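You operate a simulated robot arm through the tools that you are given. There is no shell and no other tool.

Carry out the task below with a simulated robot arm. There is one attempt and no reset: what you move stays moved.

TASK
Drop the card's ring into the green housing, then lay on the flat orange ring and the cover.
Fine: go by the job card; grey lever down first; leave the nuts on the bench.

Only the result counts: the job must be done as asked and must still hold three seconds after the hand-in. Knocking over, shifting, dropping, spilling or breaking anything else fails it. Lids that push on must go on centred and level and be pressed home; caps that screw on are set level and turned clockwise until they are tight.

THE ROBOT
A 7-joint arm with a two-finger parallel gripper, fixed in place. Base frame: the origin is on the floor under the middle of its stand, x ahead of it, y to its left, z up; the work surface is at about z = 860. Readings come in mm, degrees, newtons and seconds.
It reaches about 1247 mm from its shoulder. Its first joint turns from -132.0 to 132.0 degrees. Payload 3.91 kg.
The TCP is the grasp point between the finger pads, 30 mm short of the fingertips. In the tool frame z runs along the fingers and y along their closing line. The gripper opens to 110 mm. The fingers are 20 mm wide and 10 mm thick; the gripper's body (48 by 112 mm) begins 55 mm behind the TCP.
Orientation is that of the tool frame in the base frame, as a unit quaternion [w, x, y, z]. With the fingers straight down and closing along the base's y, the tool's x points along the base's -x, its y along +y and its z along -z.

THE INTERFACE
- The arm moves only by the tool send_rows. Its arguments are lists of equal length, an entry for each row: "dp": the shift along the tool's x, y, z in units of 100 mm (1.0 is 100 mm), a list of three; "dr": the turn, a rotation vector about the tool's x, y, z in units of 45 degrees (1.0 is 45 degrees), a list of three; "grip": the gripper command, from -1 (shut) to 1 (fully open), values between in proportion. In form: {"dp": [[dx, dy, dz], ...], "dr": [[wx, wy, wz], ...], "grip": [grip, ...]}. A call has 1 to 20 rows; each row is the pose to reach, as a shift and turn from the pose commanded when the call began, along the tool's axes at that moment. A call with a number of a shift or a turn outside -1 to 1 is refused whole. Each row takes 0.2 s and may step no farther than 50 mm and 8.6 degrees from the row before; otherwise, or with a gripper value out of range, the whole call is refused. A pose out of reach is approached as far as the arm can. The call stops where the force on the tool passes 60 N (or 10 N more than at its start, if that is more) or the arm is blocked; 0.2 s more then pass. Each finger travels about 108 mm/s and halts on what it meets, pressing with about 23 N; the grip force reading is that of the motor and also rises with nothing between the fingers. The clock runs only during rows and for 0.2 s after the last one: add rows that repeat a pose to give the fingers time. It gives the time, the measured TCP pose, the force on the tool (base axes), the opening and the grip force at its end, in the units of the frame above (readings bear some noise), with the torque about the TCP (base axes, N m) and any sound that the robot's microphone picked up, and new pictures: "views" is both (left out), scene, wrist or none.
- Cameras (640 x 400 px; columns grow to the right, rows downward): "scene" is fixed at [211.6, 635.2, 1449.2]; the picture's right is [-0.11, -0.99, 0.00], its down [-0.68, 0.08, -0.73] and it looks along [0.73, -0.08, -0.68] (base axes); focal length 233 px, centre (320, 200). "wrist" rides on the gripper at [72, 17, -103] in the tool frame; the picture's right is [-0.23, 0.97, 0.00], its down [-0.76, -0.18, -0.62] and it looks along [-0.61, -0.14, 0.78] (tool axes); focal length 222 px, centre (320, 200). There is no depth. A picture from a camera that has moved, and an enlarged one, comes with that camera's place and axes in the base frame and with its lens. The place of the scene camera against the robot may be out by one fixed shift of up to 25 mm in any direction.
- close_up(camera, box): a new picture of the part [left, top, right, bottom] of that camera's present view, enlarged. It takes no simulated time.
- finish_job(): hands the job in; it is judged then, once.

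Places have to be worked out from the pictures, the camera data and where the tool is seen. Open the gripper and draw the arm clear of the work before you hand the job in, unless the task says otherwise.

The tools are called as name(argument=value, ...) on one line, values as JSON. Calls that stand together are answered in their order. send_rows: Moves the arm, as the interface text tells. Its arguments: {"type":"object","properties":{"dp":{"type":"array"},"dr":{"type":"array"},"grip":{"type":"array"},"views":{"type":"string","enum":["both","scene","wrist","none"]}},"required":["dp","dr","grip"]} The other tools are called the same way: close_up (camera, box) takes an enlarged picture of a part of a camera's view; finish_job () hands the job in.

At the start:

```text
time_s: 0.0
tool_pos: [464.8, 561.3, 1252.6]
ee_rot: [0.0, -0.001, 1.0, 0.001]
force: [-0.3, -0.1, 0.6]
wrist_torque: [-0.04, -0.02, 0.03]
grip_width: 110.2
grasp_force: 0.1
```

scene: 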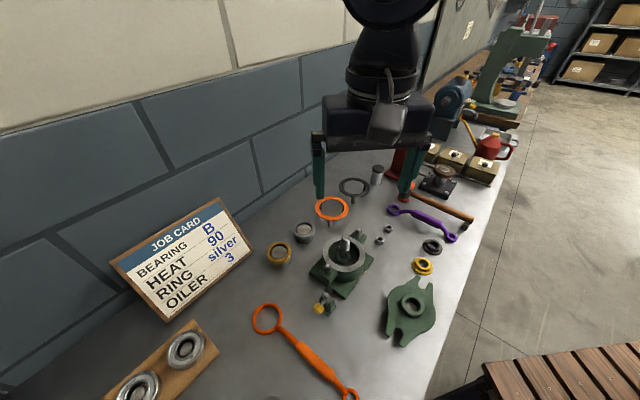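
wrist: 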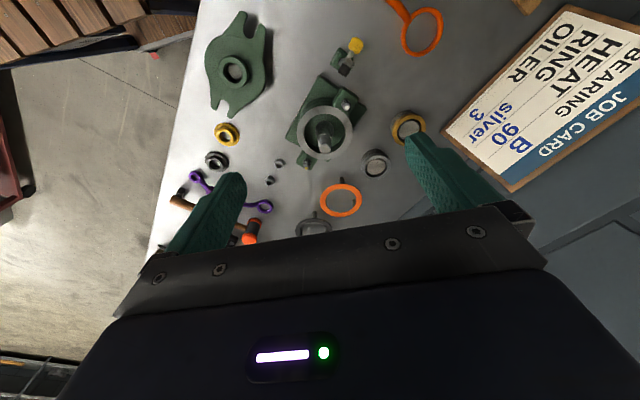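

I'll start by looking closely at the card and the work area, before moving anything.

close_up(camera="scene", box=[100, 190, 260, 320])

close_up(camera="scene", box=[240, 150, 400, 330])

close_up(camera="scene", box=[360, 130, 500, 350])

close_up(camera="wrist", box=[180, 0, 460, 240])

```text
3.08 times, centred on (180, 255) of scene
camera zoom: at [211.6, 635.2, 1449.2], right [-0.11, -0.99, 0.0], down [-0.68, 0.08, -0.73], along [0.73, -0.08, -0.68], focal length 717 px, centre (751, 31)
```

zoom: 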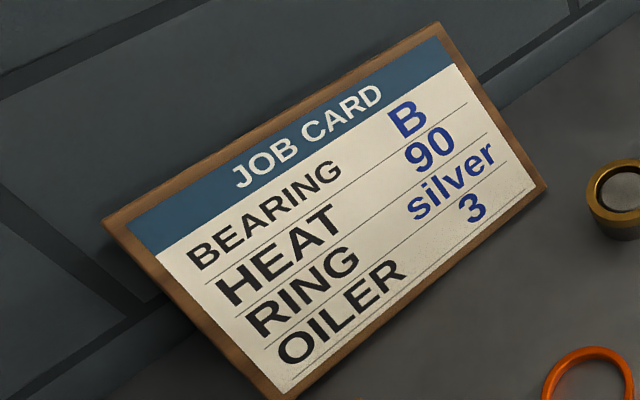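

```text
2.22 times, centred on (320, 240) of scene
camera zoom: at [211.6, 635.2, 1449.2], right [-0.11, -0.99, 0.0], down [-0.68, 0.08, -0.73], along [0.73, -0.08, -0.68], focal length 518 px, centre (320, 111)
```

zoom: 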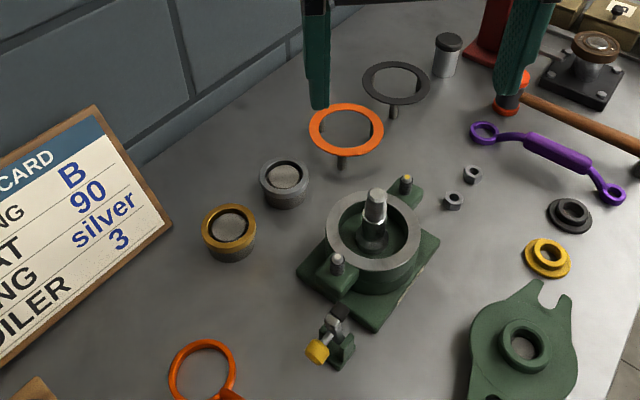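

```text
1.82 times, centred on (430, 240) of scene
camera zoom: at [211.6, 635.2, 1449.2], right [-0.11, -0.99, 0.0], down [-0.68, 0.08, -0.73], along [0.73, -0.08, -0.68], focal length 424 px, centre (120, 127)
```

zoom: 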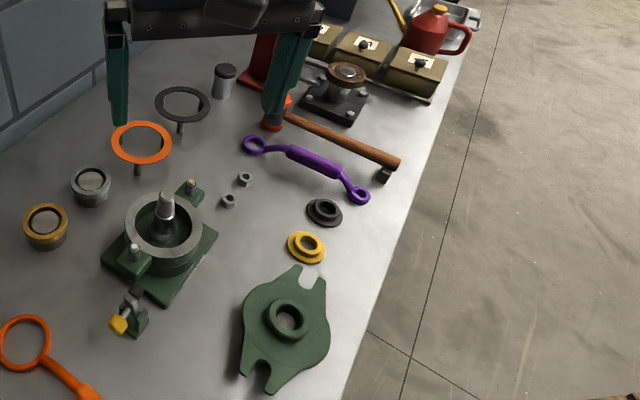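

```text
1.67 times, centred on (320, 120) of wrist
camera zoom: at [391.5, 578.6, 1357.8], right [0.23, 0.97, 0.0], down [0.76, -0.18, 0.62], along [0.61, -0.14, -0.78], focal length 370 px, centre (320, 333)
```

zoom: 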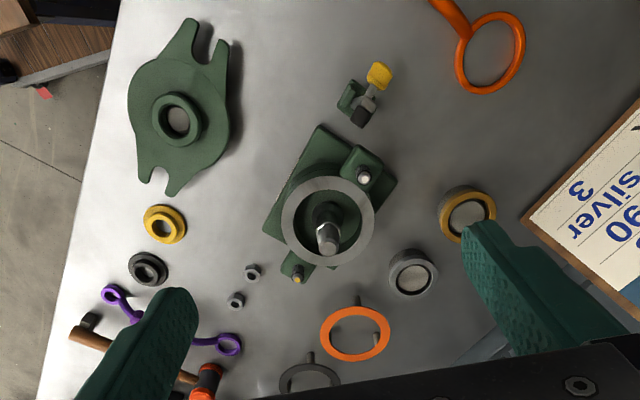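

The card says the ring is "silver". I'll zoom in on the clamp/lever near the housing, the rings and the cover.

close_up(camera="scene", box=[300, 225, 390, 325])

close_up(camera="wrist", box=[270, 20, 390, 180])

close_up(camera="scene", box=[255, 160, 395, 280])

close_up(camera="scene", box=[370, 230, 460, 350])

close_up(camera="scene", box=[400, 0, 560, 200])

```text
4.00 times, centred on (345, 275) of scene
camera zoom: at [211.6, 635.2, 1449.2], right [-0.11, -0.99, 0.0], down [-0.68, 0.08, -0.73], along [0.73, -0.08, -0.68], focal length 932 px, centre (220, -100)
```

zoom: 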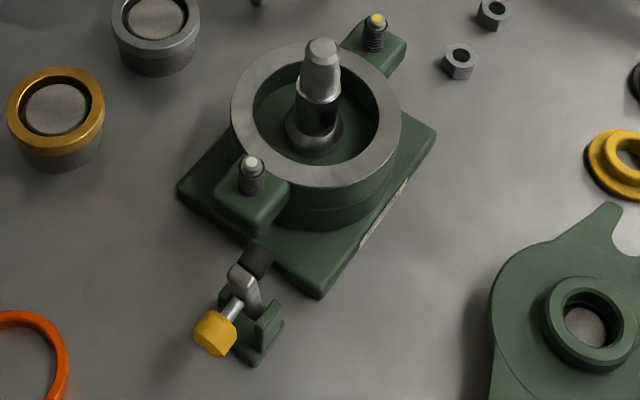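

```text
2.50 times, centred on (330, 100) of wrist
camera zoom: at [391.5, 578.6, 1357.8], right [0.23, 0.97, 0.0], down [0.76, -0.18, 0.62], along [0.61, -0.14, -0.78], focal length 555 px, centre (295, 450)
```

zoom: 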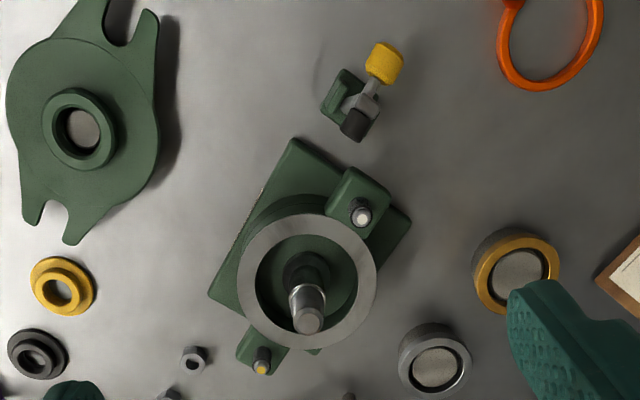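

```text
3.33 times, centred on (325, 220) of scene
camera zoom: at [211.6, 635.2, 1449.2], right [-0.11, -0.99, 0.0], down [-0.68, 0.08, -0.73], along [0.73, -0.08, -0.68], focal length 777 px, centre (303, 133)
```

zoom: 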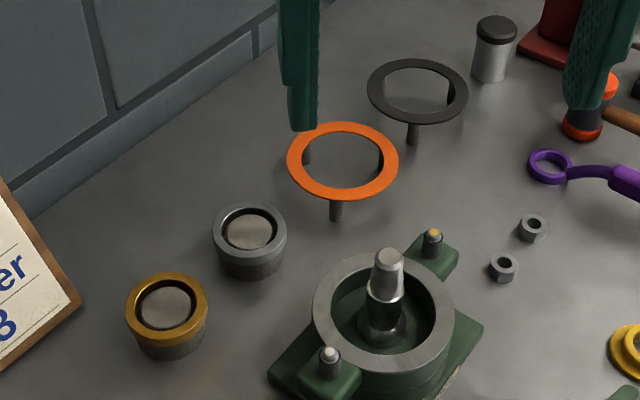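

```text
3.33 times, centred on (415, 290) of scene
camera zoom: at [211.6, 635.2, 1449.2], right [-0.11, -0.99, 0.0], down [-0.68, 0.08, -0.73], along [0.73, -0.08, -0.68], focal length 777 px, centre (3, -100)
```

zoom: 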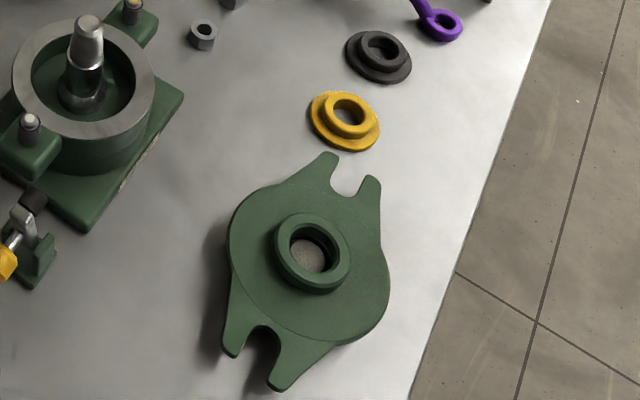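

```text
2.00 times, centred on (480, 100) of scene
camera zoom: at [211.6, 635.2, 1449.2], right [-0.11, -0.99, 0.0], down [-0.68, 0.08, -0.73], along [0.73, -0.08, -0.68], focal length 466 px, centre (0, 400)
```

zoom: 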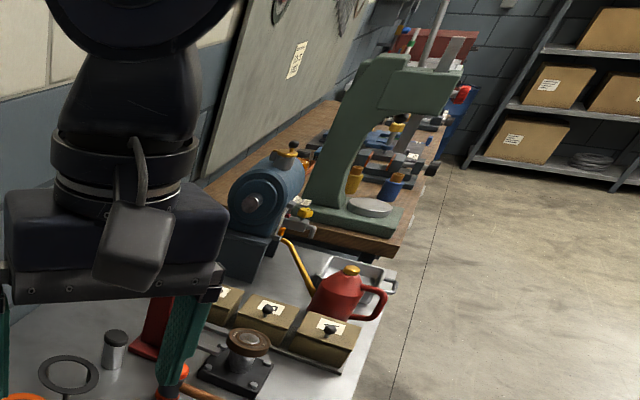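

The task ring is the silver one, resting on a dark stand at roughly (630, 640); the lever unit with yellow knob is near (450, 610), next to the housing at about (572, 548). I'll move the wrist camera lower and back to study the lever and the housing.

send_rows(dp=[[0.18, 0.1, 0.33], [0.36, 0.2, 0.66], [0.54, 0.31, 1.0]], dr=[[0, 0, 0], [0, 0, 0], [0, 0, 0]], grip=[1, 1, 1], views="none")

send_rows(dp=[[0.2, 0.12, 0.3], [0.4, 0.24, 0.6], [0.8, 0.48, 0.8]], dr=[[0, 0, 0], [0, 0, 0], [0, 0, 0]], grip=[1, 1, 1], views="both")

```text
time_s: 0.8
tool_pos: [411.9, 591.8, 1152.3]
ee_rot: [-0.001, 0.0, 1.0, 0.001]
force: [-0.3, 0.0, 0.8]
wrist_torque: [0.07, -0.01, -0.02]
grip_width: 110.2
grasp_force: 0.0
```

```text
refused: row 3 steps farther than a row can; nothing moved
```

The second call was refused because of one step that was too long. I'll resend it with smaller steps.

send_rows(dp=[[0.2, 0.12, 0.3], [0.4, 0.24, 0.6], [0.6, 0.36, 0.8], [0.8, 0.48, 1.0]], dr=[[0, 0, 0], [0, 0, 0], [0, 0, 0], [0, 0, 0]], grip=[1, 1, 1, 1], views="both")

```text
time_s: 1.8
tool_pos: [334.2, 644.4, 1054.2]
ee_rot: [0.0, -0.001, 1.0, 0.0]
force: [-0.3, -0.1, -0.7]
wrist_torque: [0.04, 0.02, 0.01]
grip_width: 110.2
grasp_force: 0.0
camera wrist: at [260.7, 659.6, 1159.4], right [0.23, 0.97, 0.0], down [0.76, -0.18, 0.62], along [0.61, -0.14, -0.78], focal length 222 px, centre (320, 200)
```

scene: 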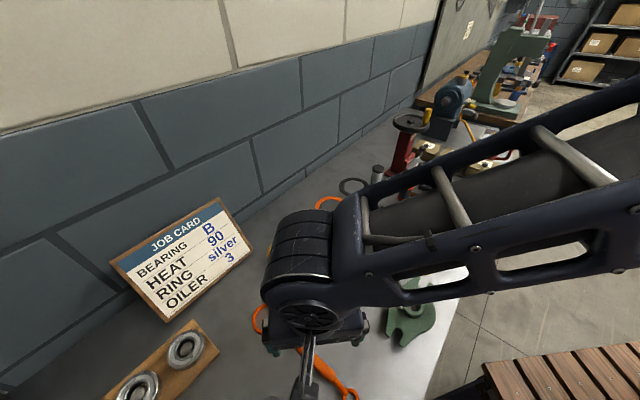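
wrist: 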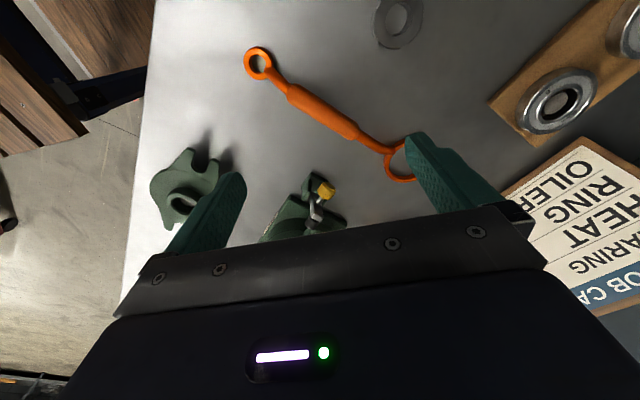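

The lever is visible between the fingers; I'll zoom there.

close_up(camera="wrist", box=[250, 150, 380, 250])

close_up(camera="wrist", box=[130, 120, 270, 240])

```text
4.00 times, centred on (315, 200) of wrist
camera zoom: at [260.7, 659.6, 1159.4], right [0.23, 0.97, 0.0], down [0.76, -0.18, 0.62], along [0.61, -0.14, -0.78], focal length 888 px, centre (340, 200)
```

zoom: 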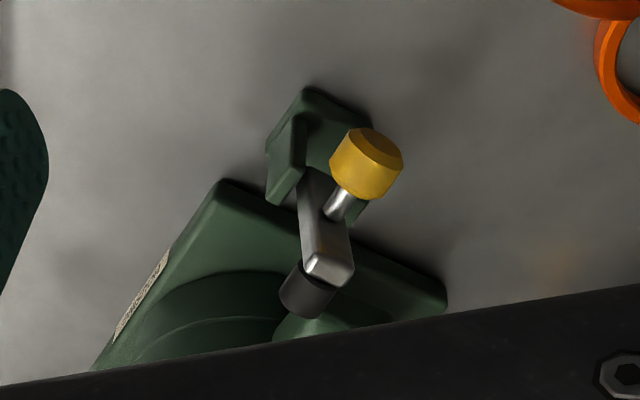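

```text
3.33 times, centred on (200, 180) of wrist
camera zoom: at [260.7, 659.6, 1159.4], right [0.23, 0.97, 0.0], down [0.76, -0.18, 0.62], along [0.61, -0.14, -0.78], focal length 740 px, centre (720, 267)
```

zoom: 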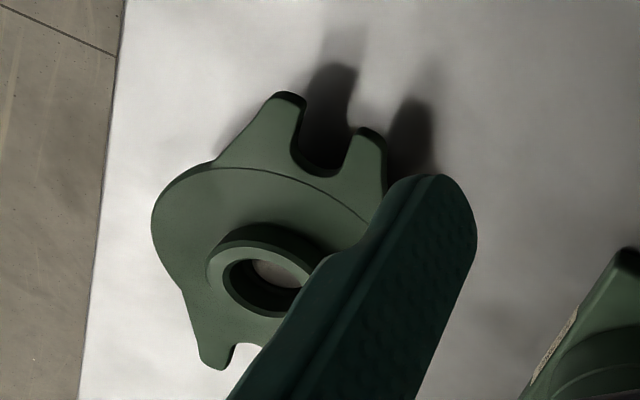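

The unit is a toggle clamp: grey bar standing upright from a green bracket at about (456, 605), black pad near its top (z≈960), yellow knob pointing away from the housing. Next I move the camera over the housing for a proper look from above.

send_rows(dp=[[-0.33, -0.17, 0], [-0.66, -0.34, 0], [-1.0, -0.51, 0]], dr=[[0, 0, 0], [0, 0, 0], [0, 0, 0]], grip=[1, 1, 1], views="none")

send_rows(dp=[[-0.33, -0.17, 0], [-0.66, -0.34, 0], [-1.0, -0.51, 0]], dr=[[0, 0, 0], [0, 0, 0], [0, 0, 0]], grip=[1, 1, 1], views="both")

```text
time_s: 2.6
tool_pos: [430.3, 593.0, 1053.9]
ee_rot: [0.0, 0.0, 1.0, 0.0]
force: [-0.6, 0.4, -0.5]
wrist_torque: [0.01, -0.03, 0.02]
grip_width: 109.9
grasp_force: 0.0
```

```text
time_s: 3.4
tool_pos: [531.2, 541.8, 1049.7]
ee_rot: [0.0, -0.001, 1.0, 0.0]
force: [-0.1, 0.1, 0.3]
wrist_torque: [-0.01, -0.05, -0.04]
grip_width: 110.1
grasp_force: 0.0
camera wrist: at [458.7, 558.2, 1154.3], right [0.23, 0.97, 0.0], down [0.76, -0.18, 0.62], along [0.61, -0.14, -0.78], focal length 222 px, centre (320, 200)
```

scene: 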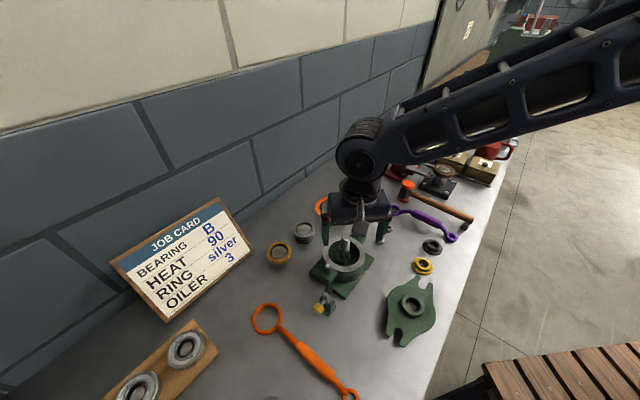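
wrist: 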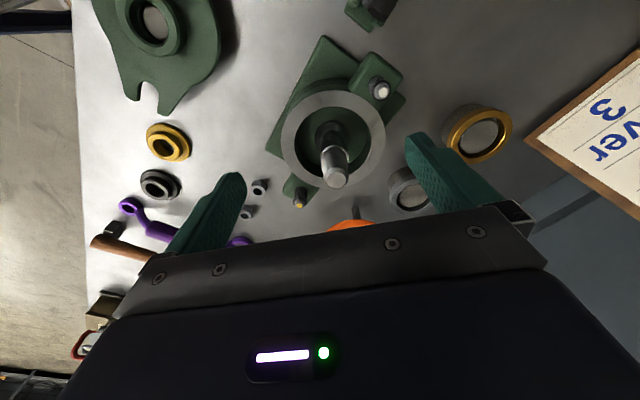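

Good view of the housing. Zooming in on housing, rings and cover.

close_up(camera="wrist", box=[255, 25, 415, 215])

close_up(camera="wrist", box=[370, 90, 530, 220])

close_up(camera="wrist", box=[80, 0, 280, 220])

close_up(camera="scene", box=[295, 230, 395, 320])

```text
2.11 times, centred on (335, 120) of wrist
camera zoom: at [458.7, 558.2, 1154.3], right [0.23, 0.97, 0.0], down [0.76, -0.18, 0.62], along [0.61, -0.14, -0.78], focal length 468 px, centre (288, 368)
```

zoom: 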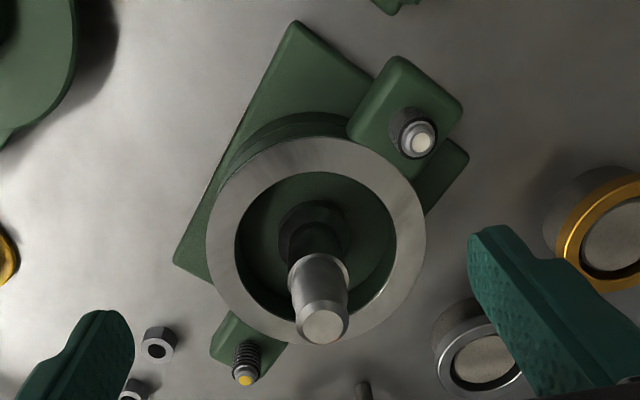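

```text
3.08 times, centred on (450, 155) of wrist
camera zoom: at [458.7, 558.2, 1154.3], right [0.23, 0.97, 0.0], down [0.76, -0.18, 0.62], along [0.61, -0.14, -0.78], focal length 684 px, centre (-80, 338)
```

zoom: 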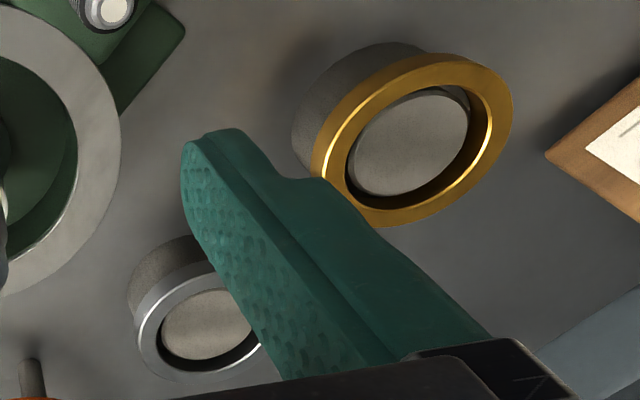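

```text
1.82 times, centred on (180, 110) of wrist
camera zoom: at [458.7, 558.2, 1154.3], right [0.23, 0.97, 0.0], down [0.76, -0.18, 0.62], along [0.61, -0.14, -0.78], focal length 404 px, centre (574, 364)
```

zoom: 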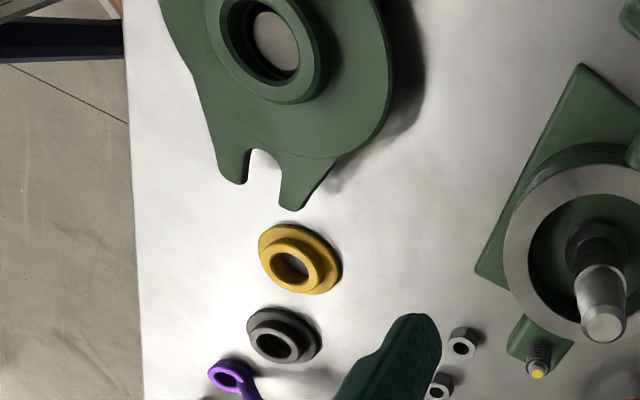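

```text
4.44 times, centred on (345, 275) of scene
camera zoom: at [211.6, 635.2, 1449.2], right [-0.11, -0.99, 0.0], down [-0.68, 0.08, -0.73], along [0.73, -0.08, -0.68], focal length 1036 px, centre (209, -133)
```

zoom: 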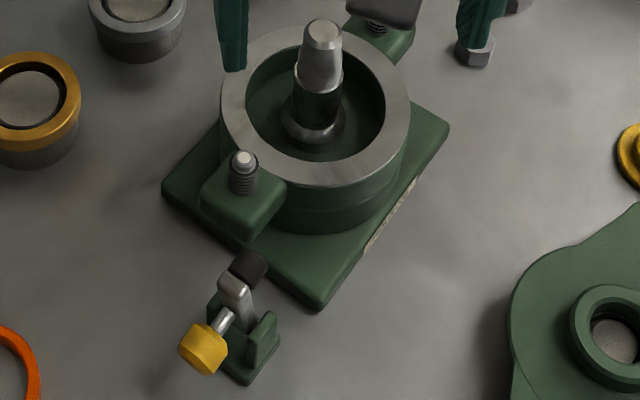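

Stud tips are on a 45° diagonal through the housing centre (~(572,548)). Zooming further into the bore and stands to see steps and sizes.

close_up(camera="scene", box=[318, 232, 378, 280])

close_up(camera="wrist", box=[275, 80, 395, 200])

close_up(camera="scene", box=[260, 210, 325, 275])

close_up(camera="scene", box=[375, 265, 450, 355])

```text
8.33 times, centred on (348, 256) of scene
camera zoom: at [211.6, 635.2, 1449.2], right [-0.11, -0.99, 0.0], down [-0.68, 0.08, -0.73], along [0.73, -0.08, -0.68], focal length 1942 px, centre (87, -267)
```

zoom: 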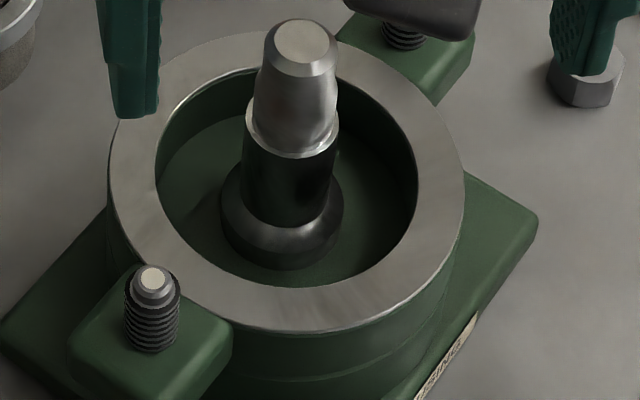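

```text
3.33 times, centred on (335, 140) of wrist
camera zoom: at [458.7, 558.2, 1154.3], right [0.23, 0.97, 0.0], down [0.76, -0.18, 0.62], along [0.61, -0.14, -0.78], focal length 740 px, centre (270, 400)
```

zoom: 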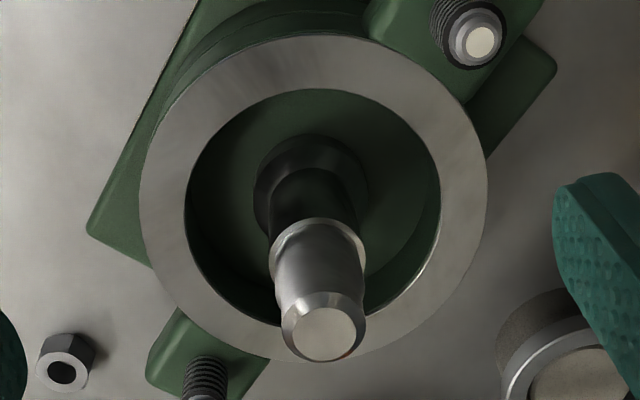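

```text
6.15 times, centred on (292, 242) of scene
camera zoom: at [211.6, 635.2, 1449.2], right [-0.11, -0.99, 0.0], down [-0.68, 0.08, -0.73], along [0.73, -0.08, -0.68], focal length 1434 px, centre (489, -62)
```

zoom: 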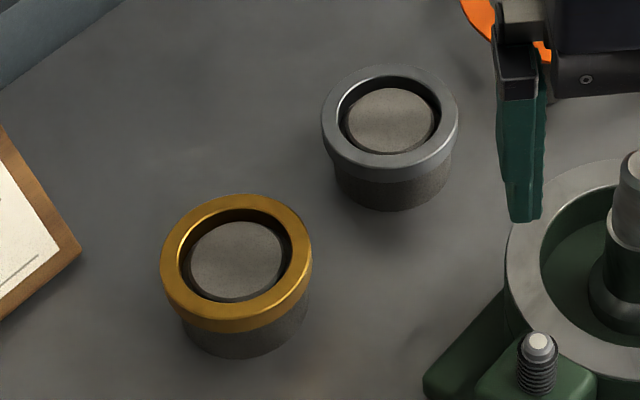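

```text
4.44 times, centred on (412, 310) of scene
camera zoom: at [211.6, 635.2, 1449.2], right [-0.11, -0.99, 0.0], down [-0.68, 0.08, -0.73], along [0.73, -0.08, -0.68], focal length 1036 px, centre (-91, -289)
```

zoom: 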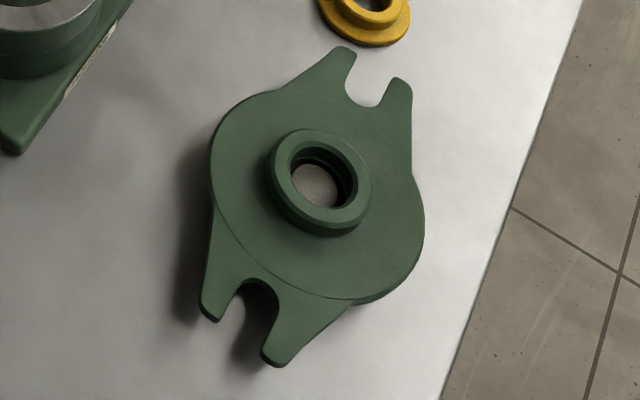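

Cover slot axis appears already parallel to the stud diagonal. Now I move back over the clamp to measure the lever accurately (fingers stay above everything, tips at z≈1010).

send_rows(dp=[[0.23, 0.24, 0.0], [0.46, 0.47, 0.0], [0.69, 0.71, 0.1]], dr=[[0, 0, 0], [0, 0, 0], [0, 0, 0]], grip=[1, 1, 1], views="wrist")

close_up(camera="wrist", box=[250, 30, 410, 190])

```text
time_s: 4.2
tool_pos: [463.7, 610.9, 1041.9]
ee_rot: [0.0, 0.001, 1.0, 0.0]
force: [-0.5, -1.1, 0.4]
wrist_torque: [0.04, 0.03, -0.03]
grip_width: 110.0
grasp_force: 0.0
camera wrist: at [391.3, 627.4, 1146.9], right [0.23, 0.97, 0.0], down [0.76, -0.18, 0.62], along [0.61, -0.14, -0.78], focal length 222 px, centre (320, 200)
```

wrist: 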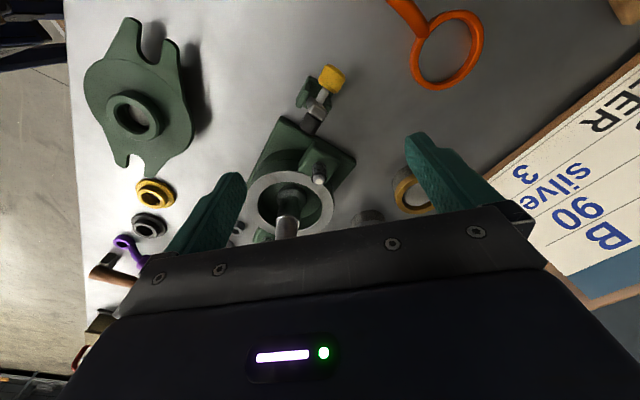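

```text
2.50 times, centred on (330, 110) of wrist
camera zoom: at [391.3, 627.4, 1146.9], right [0.23, 0.97, 0.0], down [0.76, -0.18, 0.62], along [0.61, -0.14, -0.78], focal length 555 px, centre (295, 425)
```

zoom: 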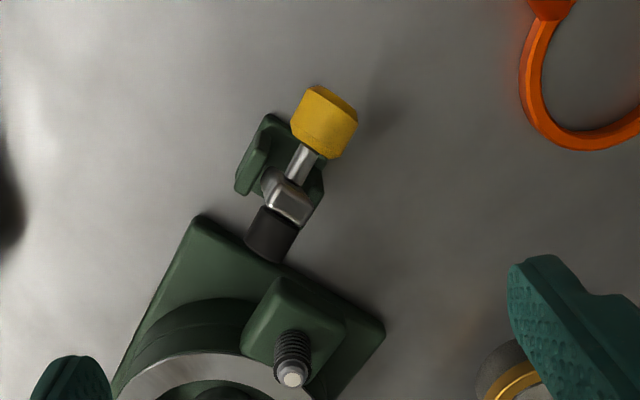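

From stereo: knob centre ≈ (432, 628, 924), bar tip ≈ (447, 612, 955), pivot in the bracket ≈ (451, 608), swing plane along (1,-1). I'll retreat to the knob's rear side, turn the hand 45° so its face is square to the push direction, shut the fingers and look again.

send_rows(dp=[[0.12, 0.1, 0], [0.24, 0.2, 0], [0.36, 0.3, 0], [0.48, 0.4, 0], [0.6, 0.5, 0], [0.68, 0.56, 0]], dr=[[0, 0, 0.166], [0, 0, 0.333], [0, 0, 0.5], [0, 0, 0.667], [0, 0, 0.833], [0, 0, 1.0]], grip=[-1, -1, -1, -1, -1, -1], views="both")

close_up(camera="wrist", box=[230, 60, 430, 240])

```text
time_s: 5.6
tool_pos: [393.8, 667.6, 1042.0]
ee_rot: [0.0, 0.384, 0.923, 0.0]
force: [0.3, -0.8, 0.2]
wrist_torque: [0.03, 0.03, -0.01]
grip_width: 0.0
grasp_force: 22.9
camera wrist: at [354.5, 729.2, 1146.6], right [0.85, 0.53, 0.0], down [0.41, -0.66, 0.62], along [0.33, -0.53, -0.78], focal length 222 px, centre (320, 200)
```

scene: 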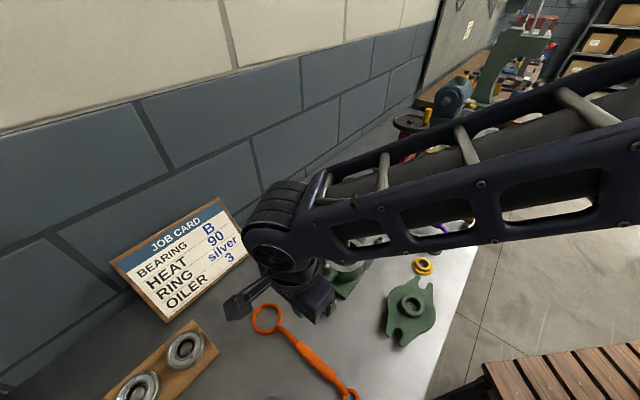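
wrist: 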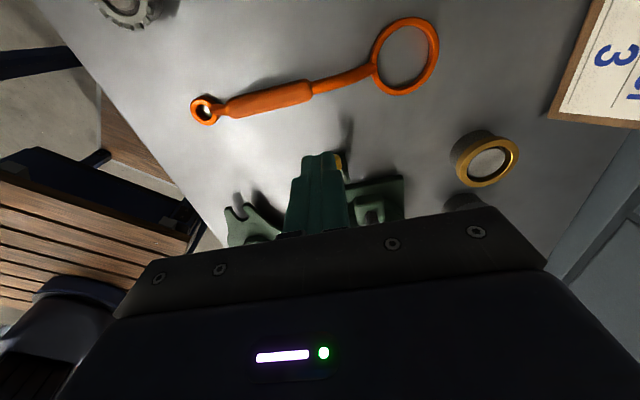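

```text
2.22 times, centred on (330, 150) of wrist
camera zoom: at [354.5, 729.2, 1146.6], right [0.85, 0.53, 0.0], down [0.41, -0.66, 0.62], along [0.33, -0.53, -0.78], focal length 494 px, centre (298, 311)
```

zoom: 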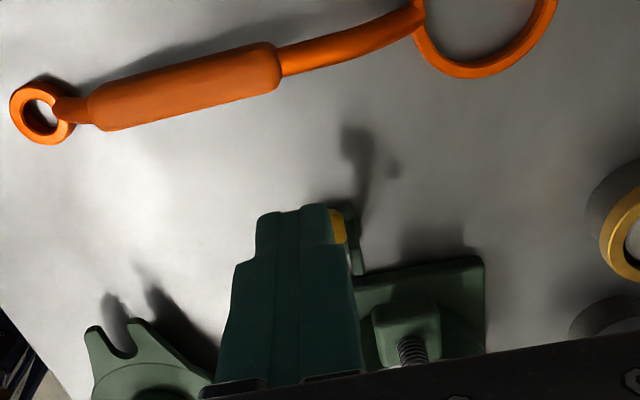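

The hand turned fine and its forward direction (tool −x) is now the push direction, laterally in line with the lever. I lower it straight down behind the knob (tips to z≈912) and check the picture before pushing.

send_rows(dp=[[0, 0, 0.35], [0, 0, 0.7], [0, 0, 1.0], [0, 0, 1.0]], dr=[[0, 0, 0], [0, 0, 0], [0, 0, 0], [0, 0, 0]], grip=[-1, -1, -1, -1], views="both")

close_up(camera="wrist", box=[230, 60, 430, 240])

close_up(camera="scene", box=[250, 220, 400, 340])

```text
time_s: 6.6
tool_pos: [391.5, 665.1, 943.6]
ee_rot: [0.0, 0.383, 0.924, 0.0]
force: [-0.5, 0.0, 0.6]
wrist_torque: [-0.01, -0.01, 0.02]
grip_width: 0.0
grasp_force: 22.4
camera wrist: at [352.9, 728.7, 1048.0], right [0.85, 0.53, 0.0], down [0.41, -0.66, 0.62], along [0.33, -0.53, -0.78], focal length 222 px, centre (320, 200)
```

scene: 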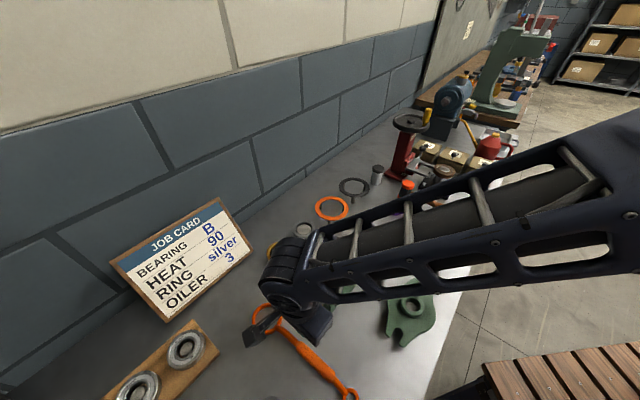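
wrist: 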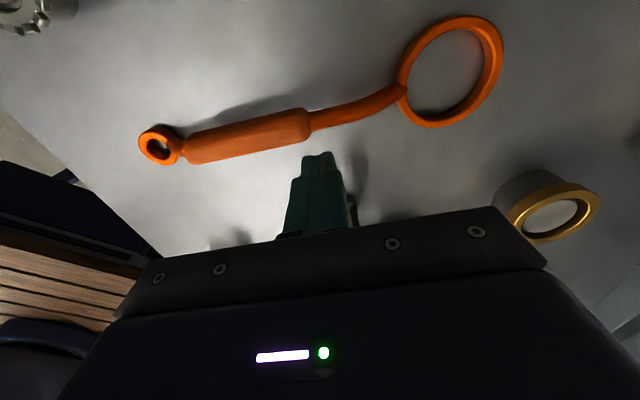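

```text
2.22 times, centred on (330, 150) of wrist
camera zoom: at [352.9, 728.7, 1048.0], right [0.85, 0.53, 0.0], down [0.41, -0.66, 0.62], along [0.33, -0.53, -0.78], focal length 494 px, centre (298, 311)
```

zoom: 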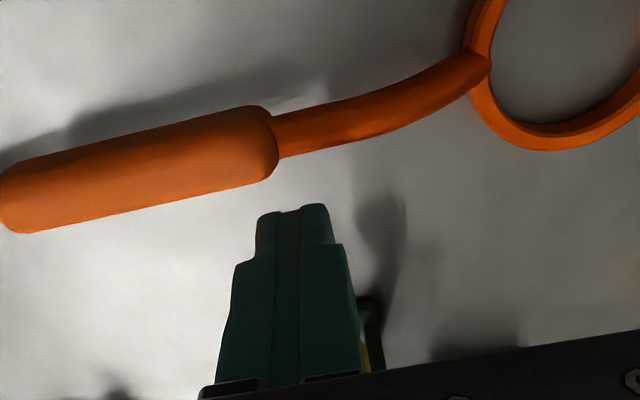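

```text
3.33 times, centred on (325, 280) of scene
camera zoom: at [211.6, 635.2, 1449.2], right [-0.11, -0.99, 0.0], down [-0.68, 0.08, -0.73], along [0.73, -0.08, -0.68], focal length 777 px, centre (303, -67)
```

zoom: 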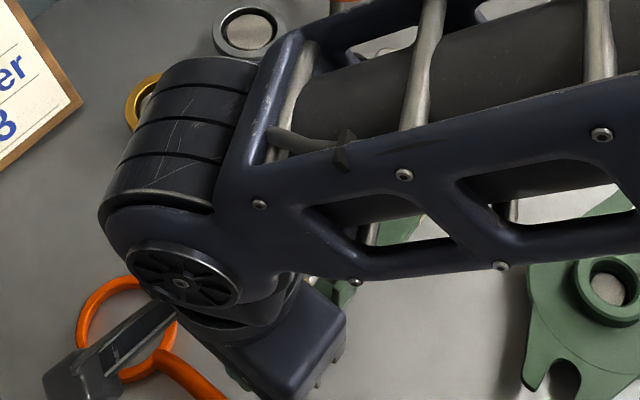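

Fingers are behind the knob, about 35 mm clear, laterally in line within 3 mm. I push forward along tool −x in small steps.

send_rows(dp=[[-0.15, 0, 0], [-0.27, 0, 0], [-0.35, 0, 0], [-0.42, 0, 0], [-0.49, 0, 0], [-0.56, 0, 0]], dr=[[0, 0, 0], [0, 0, 0], [0, 0, 0], [0, 0, 0], [0, 0, 0], [0, 0, 0]], grip=[-1, -1, -1, -1, -1, -1], views="wrist")

close_up(camera="wrist", box=[230, 60, 430, 240])

```text
time_s: 8.0
tool_pos: [433.0, 626.1, 942.2]
ee_rot: [0.0, 0.383, 0.924, -0.001]
force: [0.0, -0.9, -0.3]
wrist_torque: [-0.01, 0.01, 0.03]
grip_width: 0.3
grasp_force: 23.4
camera wrist: at [393.0, 688.6, 1047.6], right [0.85, 0.53, 0.0], down [0.41, -0.66, 0.62], along [0.33, -0.53, -0.78], focal length 222 px, centre (320, 200)
```

wrist: 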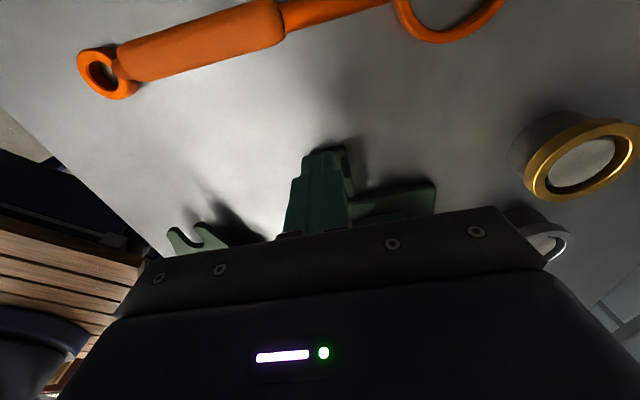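

```text
2.22 times, centred on (330, 150) of wrist
camera zoom: at [393.0, 688.6, 1047.6], right [0.85, 0.53, 0.0], down [0.41, -0.66, 0.62], along [0.33, -0.53, -0.78], focal length 494 px, centre (298, 311)
```

zoom: 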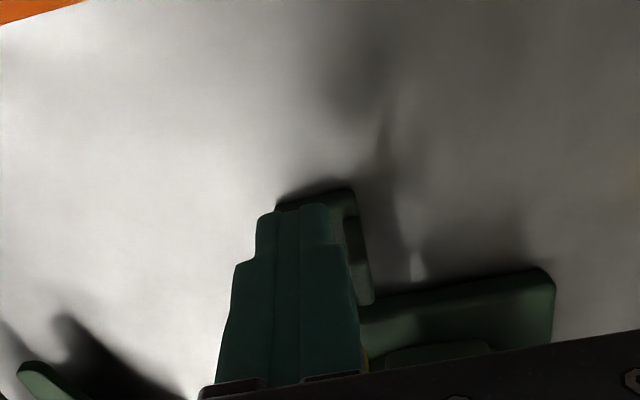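

No resistance yet, but the knob has been pushed ~20 mm (bar ≈30° over). I continue the push.

send_rows(dp=[[-0.07, 0, 0], [-0.14, 0, 0], [-0.21, 0, 0], [-0.28, 0, 0], [-0.35, 0, 0]], dr=[[0, 0, 0], [0, 0, 0], [0, 0, 0], [0, 0, 0], [0, 0, 0]], grip=[-1, -1, -1, -1, -1], views="both")

close_up(camera="wrist", box=[230, 60, 430, 240])

```text
time_s: 9.2
tool_pos: [458.3, 603.6, 943.5]
ee_rot: [0.0, 0.382, 0.924, 0.0]
force: [0.1, 0.6, 0.1]
wrist_torque: [0.0, 0.01, -0.01]
grip_width: 0.2
grasp_force: 23.1
camera wrist: at [418.0, 665.2, 1047.5], right [0.85, 0.53, 0.0], down [0.41, -0.66, 0.62], along [0.33, -0.53, -0.78], focal length 222 px, centre (320, 200)
```

scene: 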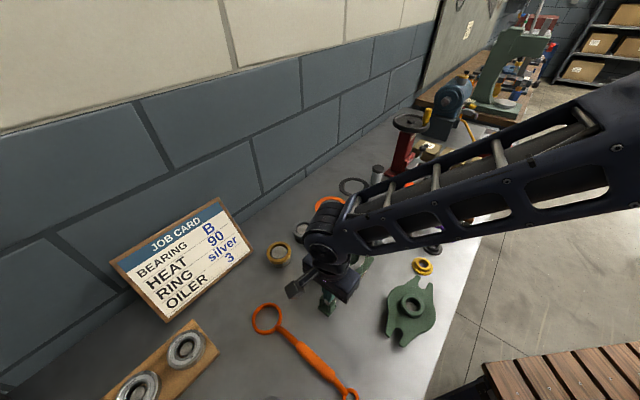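
wrist: 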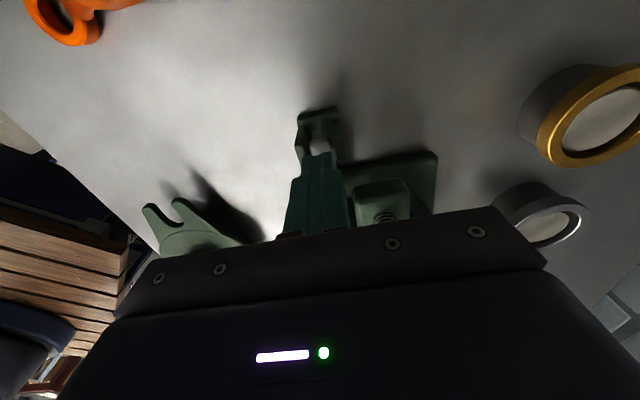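

```text
2.22 times, centred on (330, 150) of wrist
camera zoom: at [418.0, 665.2, 1047.5], right [0.85, 0.53, 0.0], down [0.41, -0.66, 0.62], along [0.33, -0.53, -0.78], focal length 494 px, centre (298, 311)
```

zoom: 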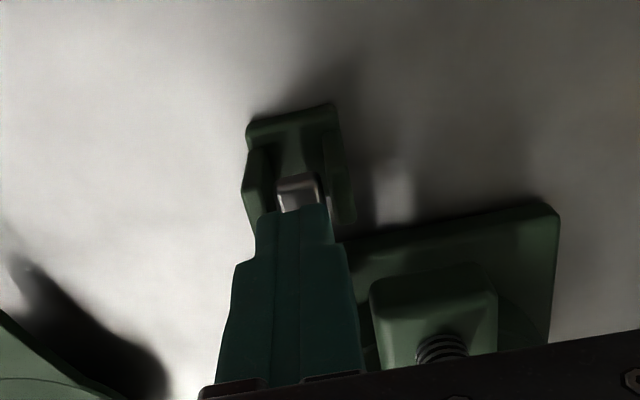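

The bar has swung over: its rear end now shows horizontally in the bracket. I push a further 12 mm and then back off and lift to see.

send_rows(dp=[[-0.06, 0, 0], [-0.12, 0, 0], [-0.12, 0, 0]], dr=[[0, 0, 0], [0, 0, 0], [0, 0, 0]], grip=[-1, -1, -1], views="none")

send_rows(dp=[[0.15, 0, 0], [0.4, 0, -0.1], [0.6, 0, -0.4], [0.8, 0, -0.8]], dr=[[0, 0, 0], [0, 0, 0], [0, 0, 0], [0, 0, 0]], grip=[-1, -1, -1, -1], views="both")

close_up(camera="wrist", box=[230, 60, 430, 240])

```text
time_s: 9.9
tool_pos: [459.8, 599.1, 943.3]
ee_rot: [-0.003, 0.378, 0.926, 0.004]
force: [-5.7, 6.8, -2.0]
wrist_torque: [0.16, 0.05, 0.04]
grip_width: 0.0
grasp_force: 23.0
stopped in row 3: the force on the tool passed its limit at 63 N (the readings are from after the stop); the commanded pose is now the measured one
```

```text
time_s: 10.9
tool_pos: [403.6, 654.6, 1020.2]
ee_rot: [-0.003, 0.38, 0.925, 0.003]
force: [1.1, -0.1, -0.1]
wrist_torque: [0.01, -0.01, 0.02]
grip_width: 0.0
grasp_force: 23.1
camera wrist: at [363.1, 716.9, 1127.5], right [0.85, 0.53, 0.0], down [0.42, -0.67, 0.62], along [0.33, -0.52, -0.79], focal length 222 px, centre (320, 200)
```

scene: 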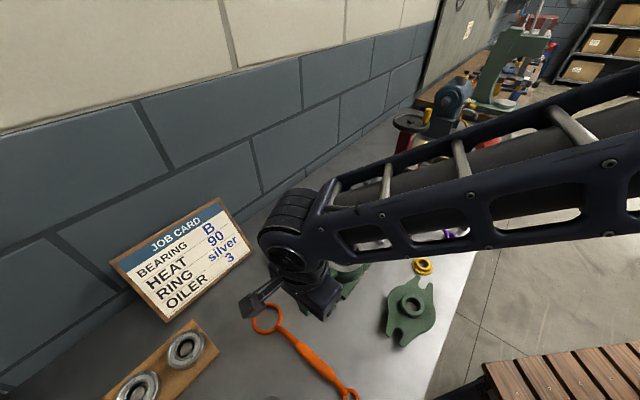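
wrist: 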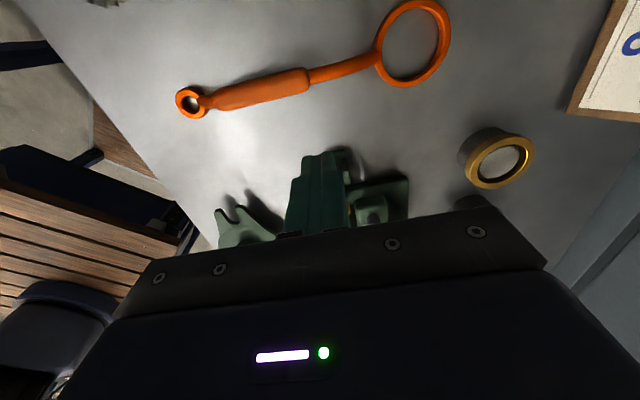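

```text
2.22 times, centred on (330, 150) of wrist
camera zoom: at [363.1, 716.9, 1127.5], right [0.85, 0.53, 0.0], down [0.42, -0.67, 0.62], along [0.33, -0.52, -0.79], focal length 494 px, centre (298, 311)
```

zoom: 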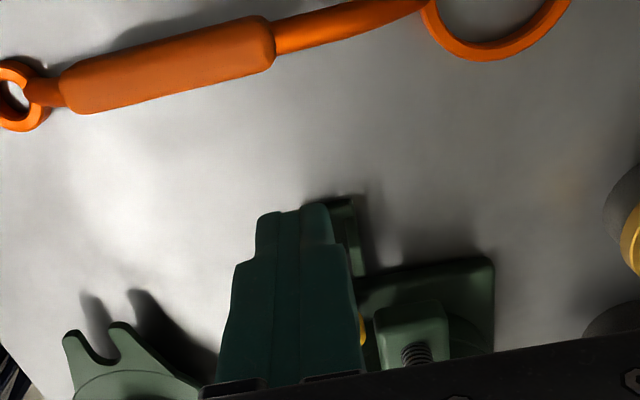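

The push ended at a hard stop (63 N), so the bar should be fully over. Hand is slightly tilted (0.45°), I'll level it while rising to look at clamp and housing with open fingers.

send_rows(dp=[[-0.1, 0.05, -0.4], [-0.35, 0.2, -0.6], [-0.65, 0.35, -0.9]], dr=[[0, 0, 0], [0.002, -0.005, 0], [0.004, -0.01, 0]], grip=[0, 1, 1], views="none")

send_rows(dp=[[-0.3, 0.15, -0.25], [-0.53, 0.27, -0.35], [-0.53, 0.27, -0.35]], dr=[[0, 0, 0], [0, 0, 0], [0, 0, 0]], grip=[1, 1, 1], views="both")

close_up(camera="wrist", box=[230, 20, 410, 200])

```text
time_s: 11.7
tool_pos: [473.2, 635.2, 1112.0]
ee_rot: [0.0, 0.379, 0.925, 0.0]
force: [-0.6, 0.5, 0.1]
wrist_torque: [-0.03, -0.04, 0.01]
grip_width: 110.1
grasp_force: 0.0
```

```text
time_s: 12.5
tool_pos: [528.9, 615.7, 1145.5]
ee_rot: [0.001, 0.379, 0.926, 0.0]
force: [0.1, 0.0, 0.0]
wrist_torque: [-0.01, 0.02, 0.01]
grip_width: 110.0
grasp_force: 0.1
camera wrist: at [488.3, 678.2, 1250.5], right [0.85, 0.53, 0.0], down [0.42, -0.66, 0.62], along [0.33, -0.53, -0.78], focal length 222 px, centre (320, 200)
```

scene: 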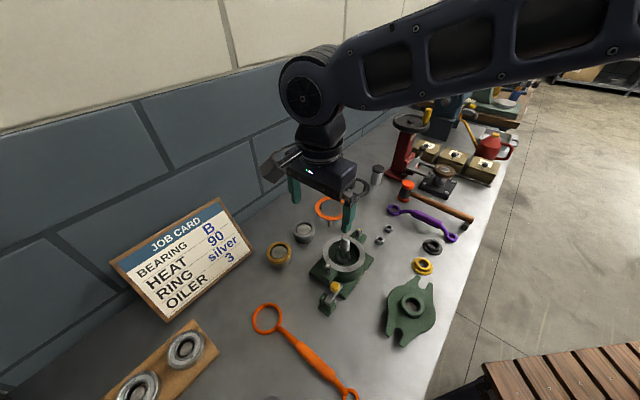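
wrist: 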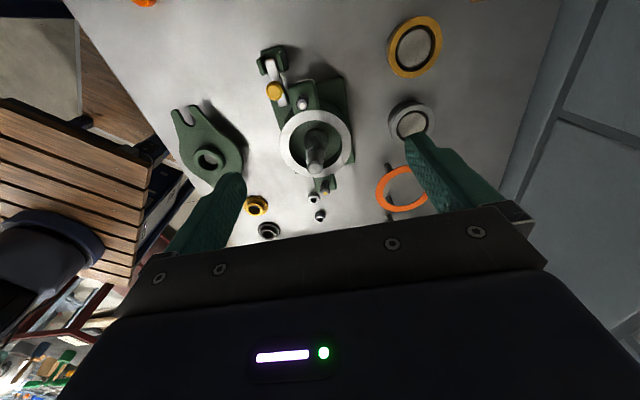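

```text
2.22 times, centred on (320, 110) of wrist
camera zoom: at [488.3, 678.2, 1250.5], right [0.85, 0.53, 0.0], down [0.42, -0.66, 0.62], along [0.33, -0.53, -0.78], focal length 494 px, centre (320, 400)
```

zoom: 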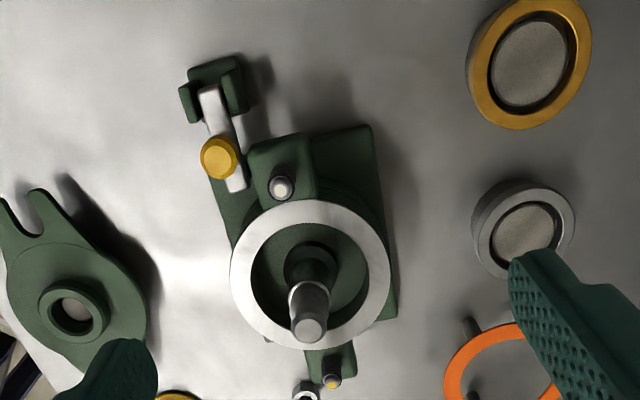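

The bar has swung down onto the housing plate, knob now pointing up. I'll zoom in to confirm that it is fully down.

close_up(camera="scene", box=[300, 225, 390, 325])

close_up(camera="wrist", box=[255, 40, 335, 120])

close_up(camera="scene", box=[312, 265, 362, 320])

```text
4.00 times, centred on (345, 275) of scene
camera zoom: at [211.6, 635.2, 1449.2], right [-0.11, -0.99, 0.0], down [-0.68, 0.08, -0.73], along [0.73, -0.08, -0.68], focal length 932 px, centre (220, -100)
```

zoom: 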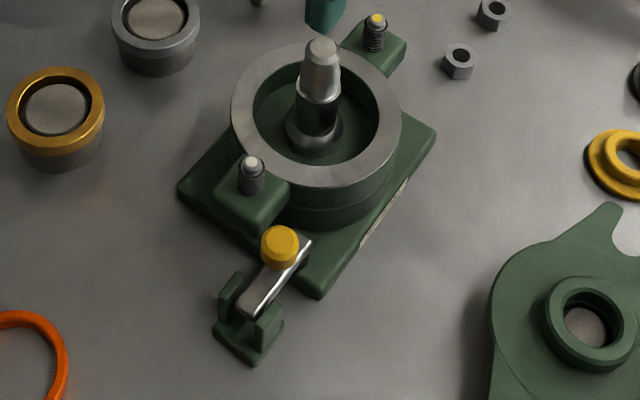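

```text
5.00 times, centred on (295, 80) of wrist
camera zoom: at [488.3, 678.2, 1250.5], right [0.85, 0.53, 0.0], down [0.42, -0.66, 0.62], along [0.33, -0.53, -0.78], focal length 1111 px, centre (445, 800)
```

zoom: 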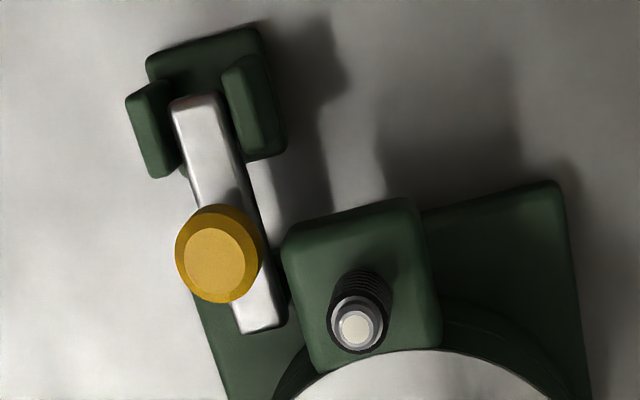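

```text
7.27 times, centred on (337, 292) of scene
camera zoom: at [211.6, 635.2, 1449.2], right [-0.11, -0.99, 0.0], down [-0.68, 0.08, -0.73], along [0.73, -0.08, -0.68], focal length 1695 px, centre (196, -473)
```

zoom: 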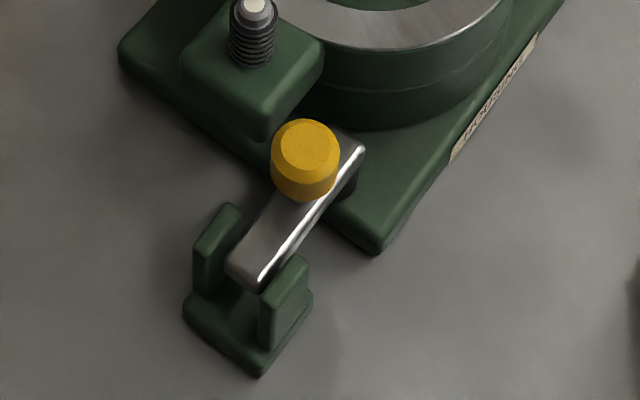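

The lever is down on the plate, and the housing hasn't moved (same pixels as before). Triangulation puts the housing rim centre at ≈(560, 549.5, 929.5), rim OD ~110, bore ~82; the silver ring at ≈(682, 648), top z≈897, OD ~68. I move above the silver ring, keeping this 45° orientation.

send_rows(dp=[[-0.15, 0.22, 0.2], [-0.3, 0.44, 0.4], [-0.44, 0.66, 0.6]], dr=[[0, 0, 0], [0, 0, 0], [0, 0, 0]], grip=[1, 1, 1], views="none")

send_rows(dp=[[-0.15, 0.22, 0.2], [-0.3, 0.44, 0.4], [-0.43, 0.64, 0.6], [-0.43, 0.64, 0.6]], dr=[[0, 0, 0], [0, 0, 0], [0, 0, 0], [0, 0, 0]], grip=[1, 1, 1, 1], views="both")

close_up(camera="wrist", box=[240, 40, 400, 200])

```text
time_s: 13.3
tool_pos: [607.5, 629.1, 1085.8]
ee_rot: [0.001, 0.38, 0.925, 0.001]
force: [-0.2, -0.5, 0.8]
wrist_torque: [0.0, -0.04, -0.01]
grip_width: 109.9
grasp_force: 0.0
```

```text
time_s: 14.3
tool_pos: [687.3, 644.8, 1028.1]
ee_rot: [0.001, 0.38, 0.925, 0.001]
force: [0.2, -0.5, 0.0]
wrist_torque: [0.03, 0.03, -0.01]
grip_width: 110.1
grasp_force: 0.1
camera wrist: at [645.6, 706.6, 1132.9], right [0.85, 0.53, 0.0], down [0.42, -0.66, 0.62], along [0.33, -0.53, -0.78], focal length 222 px, centre (320, 200)
```

scene: 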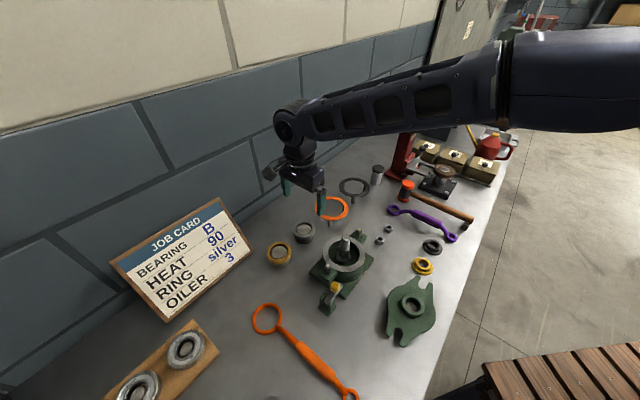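
wrist: 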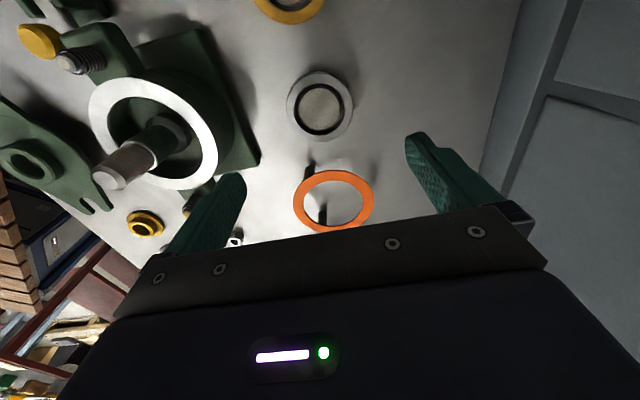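

```text
2.50 times, centred on (320, 120) of wrist
camera zoom: at [645.6, 706.6, 1132.9], right [0.85, 0.53, 0.0], down [0.42, -0.66, 0.62], along [0.33, -0.53, -0.78], focal length 555 px, centre (320, 400)
```

zoom: 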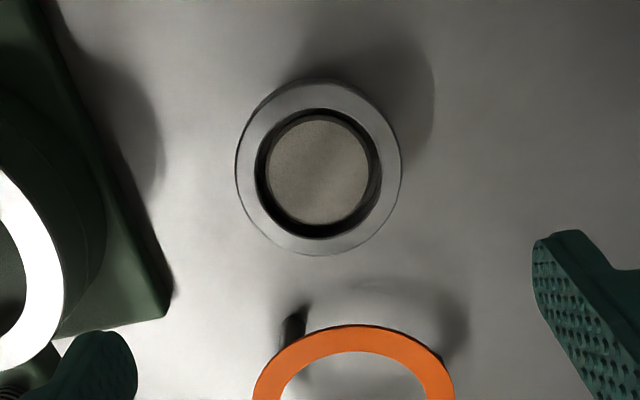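

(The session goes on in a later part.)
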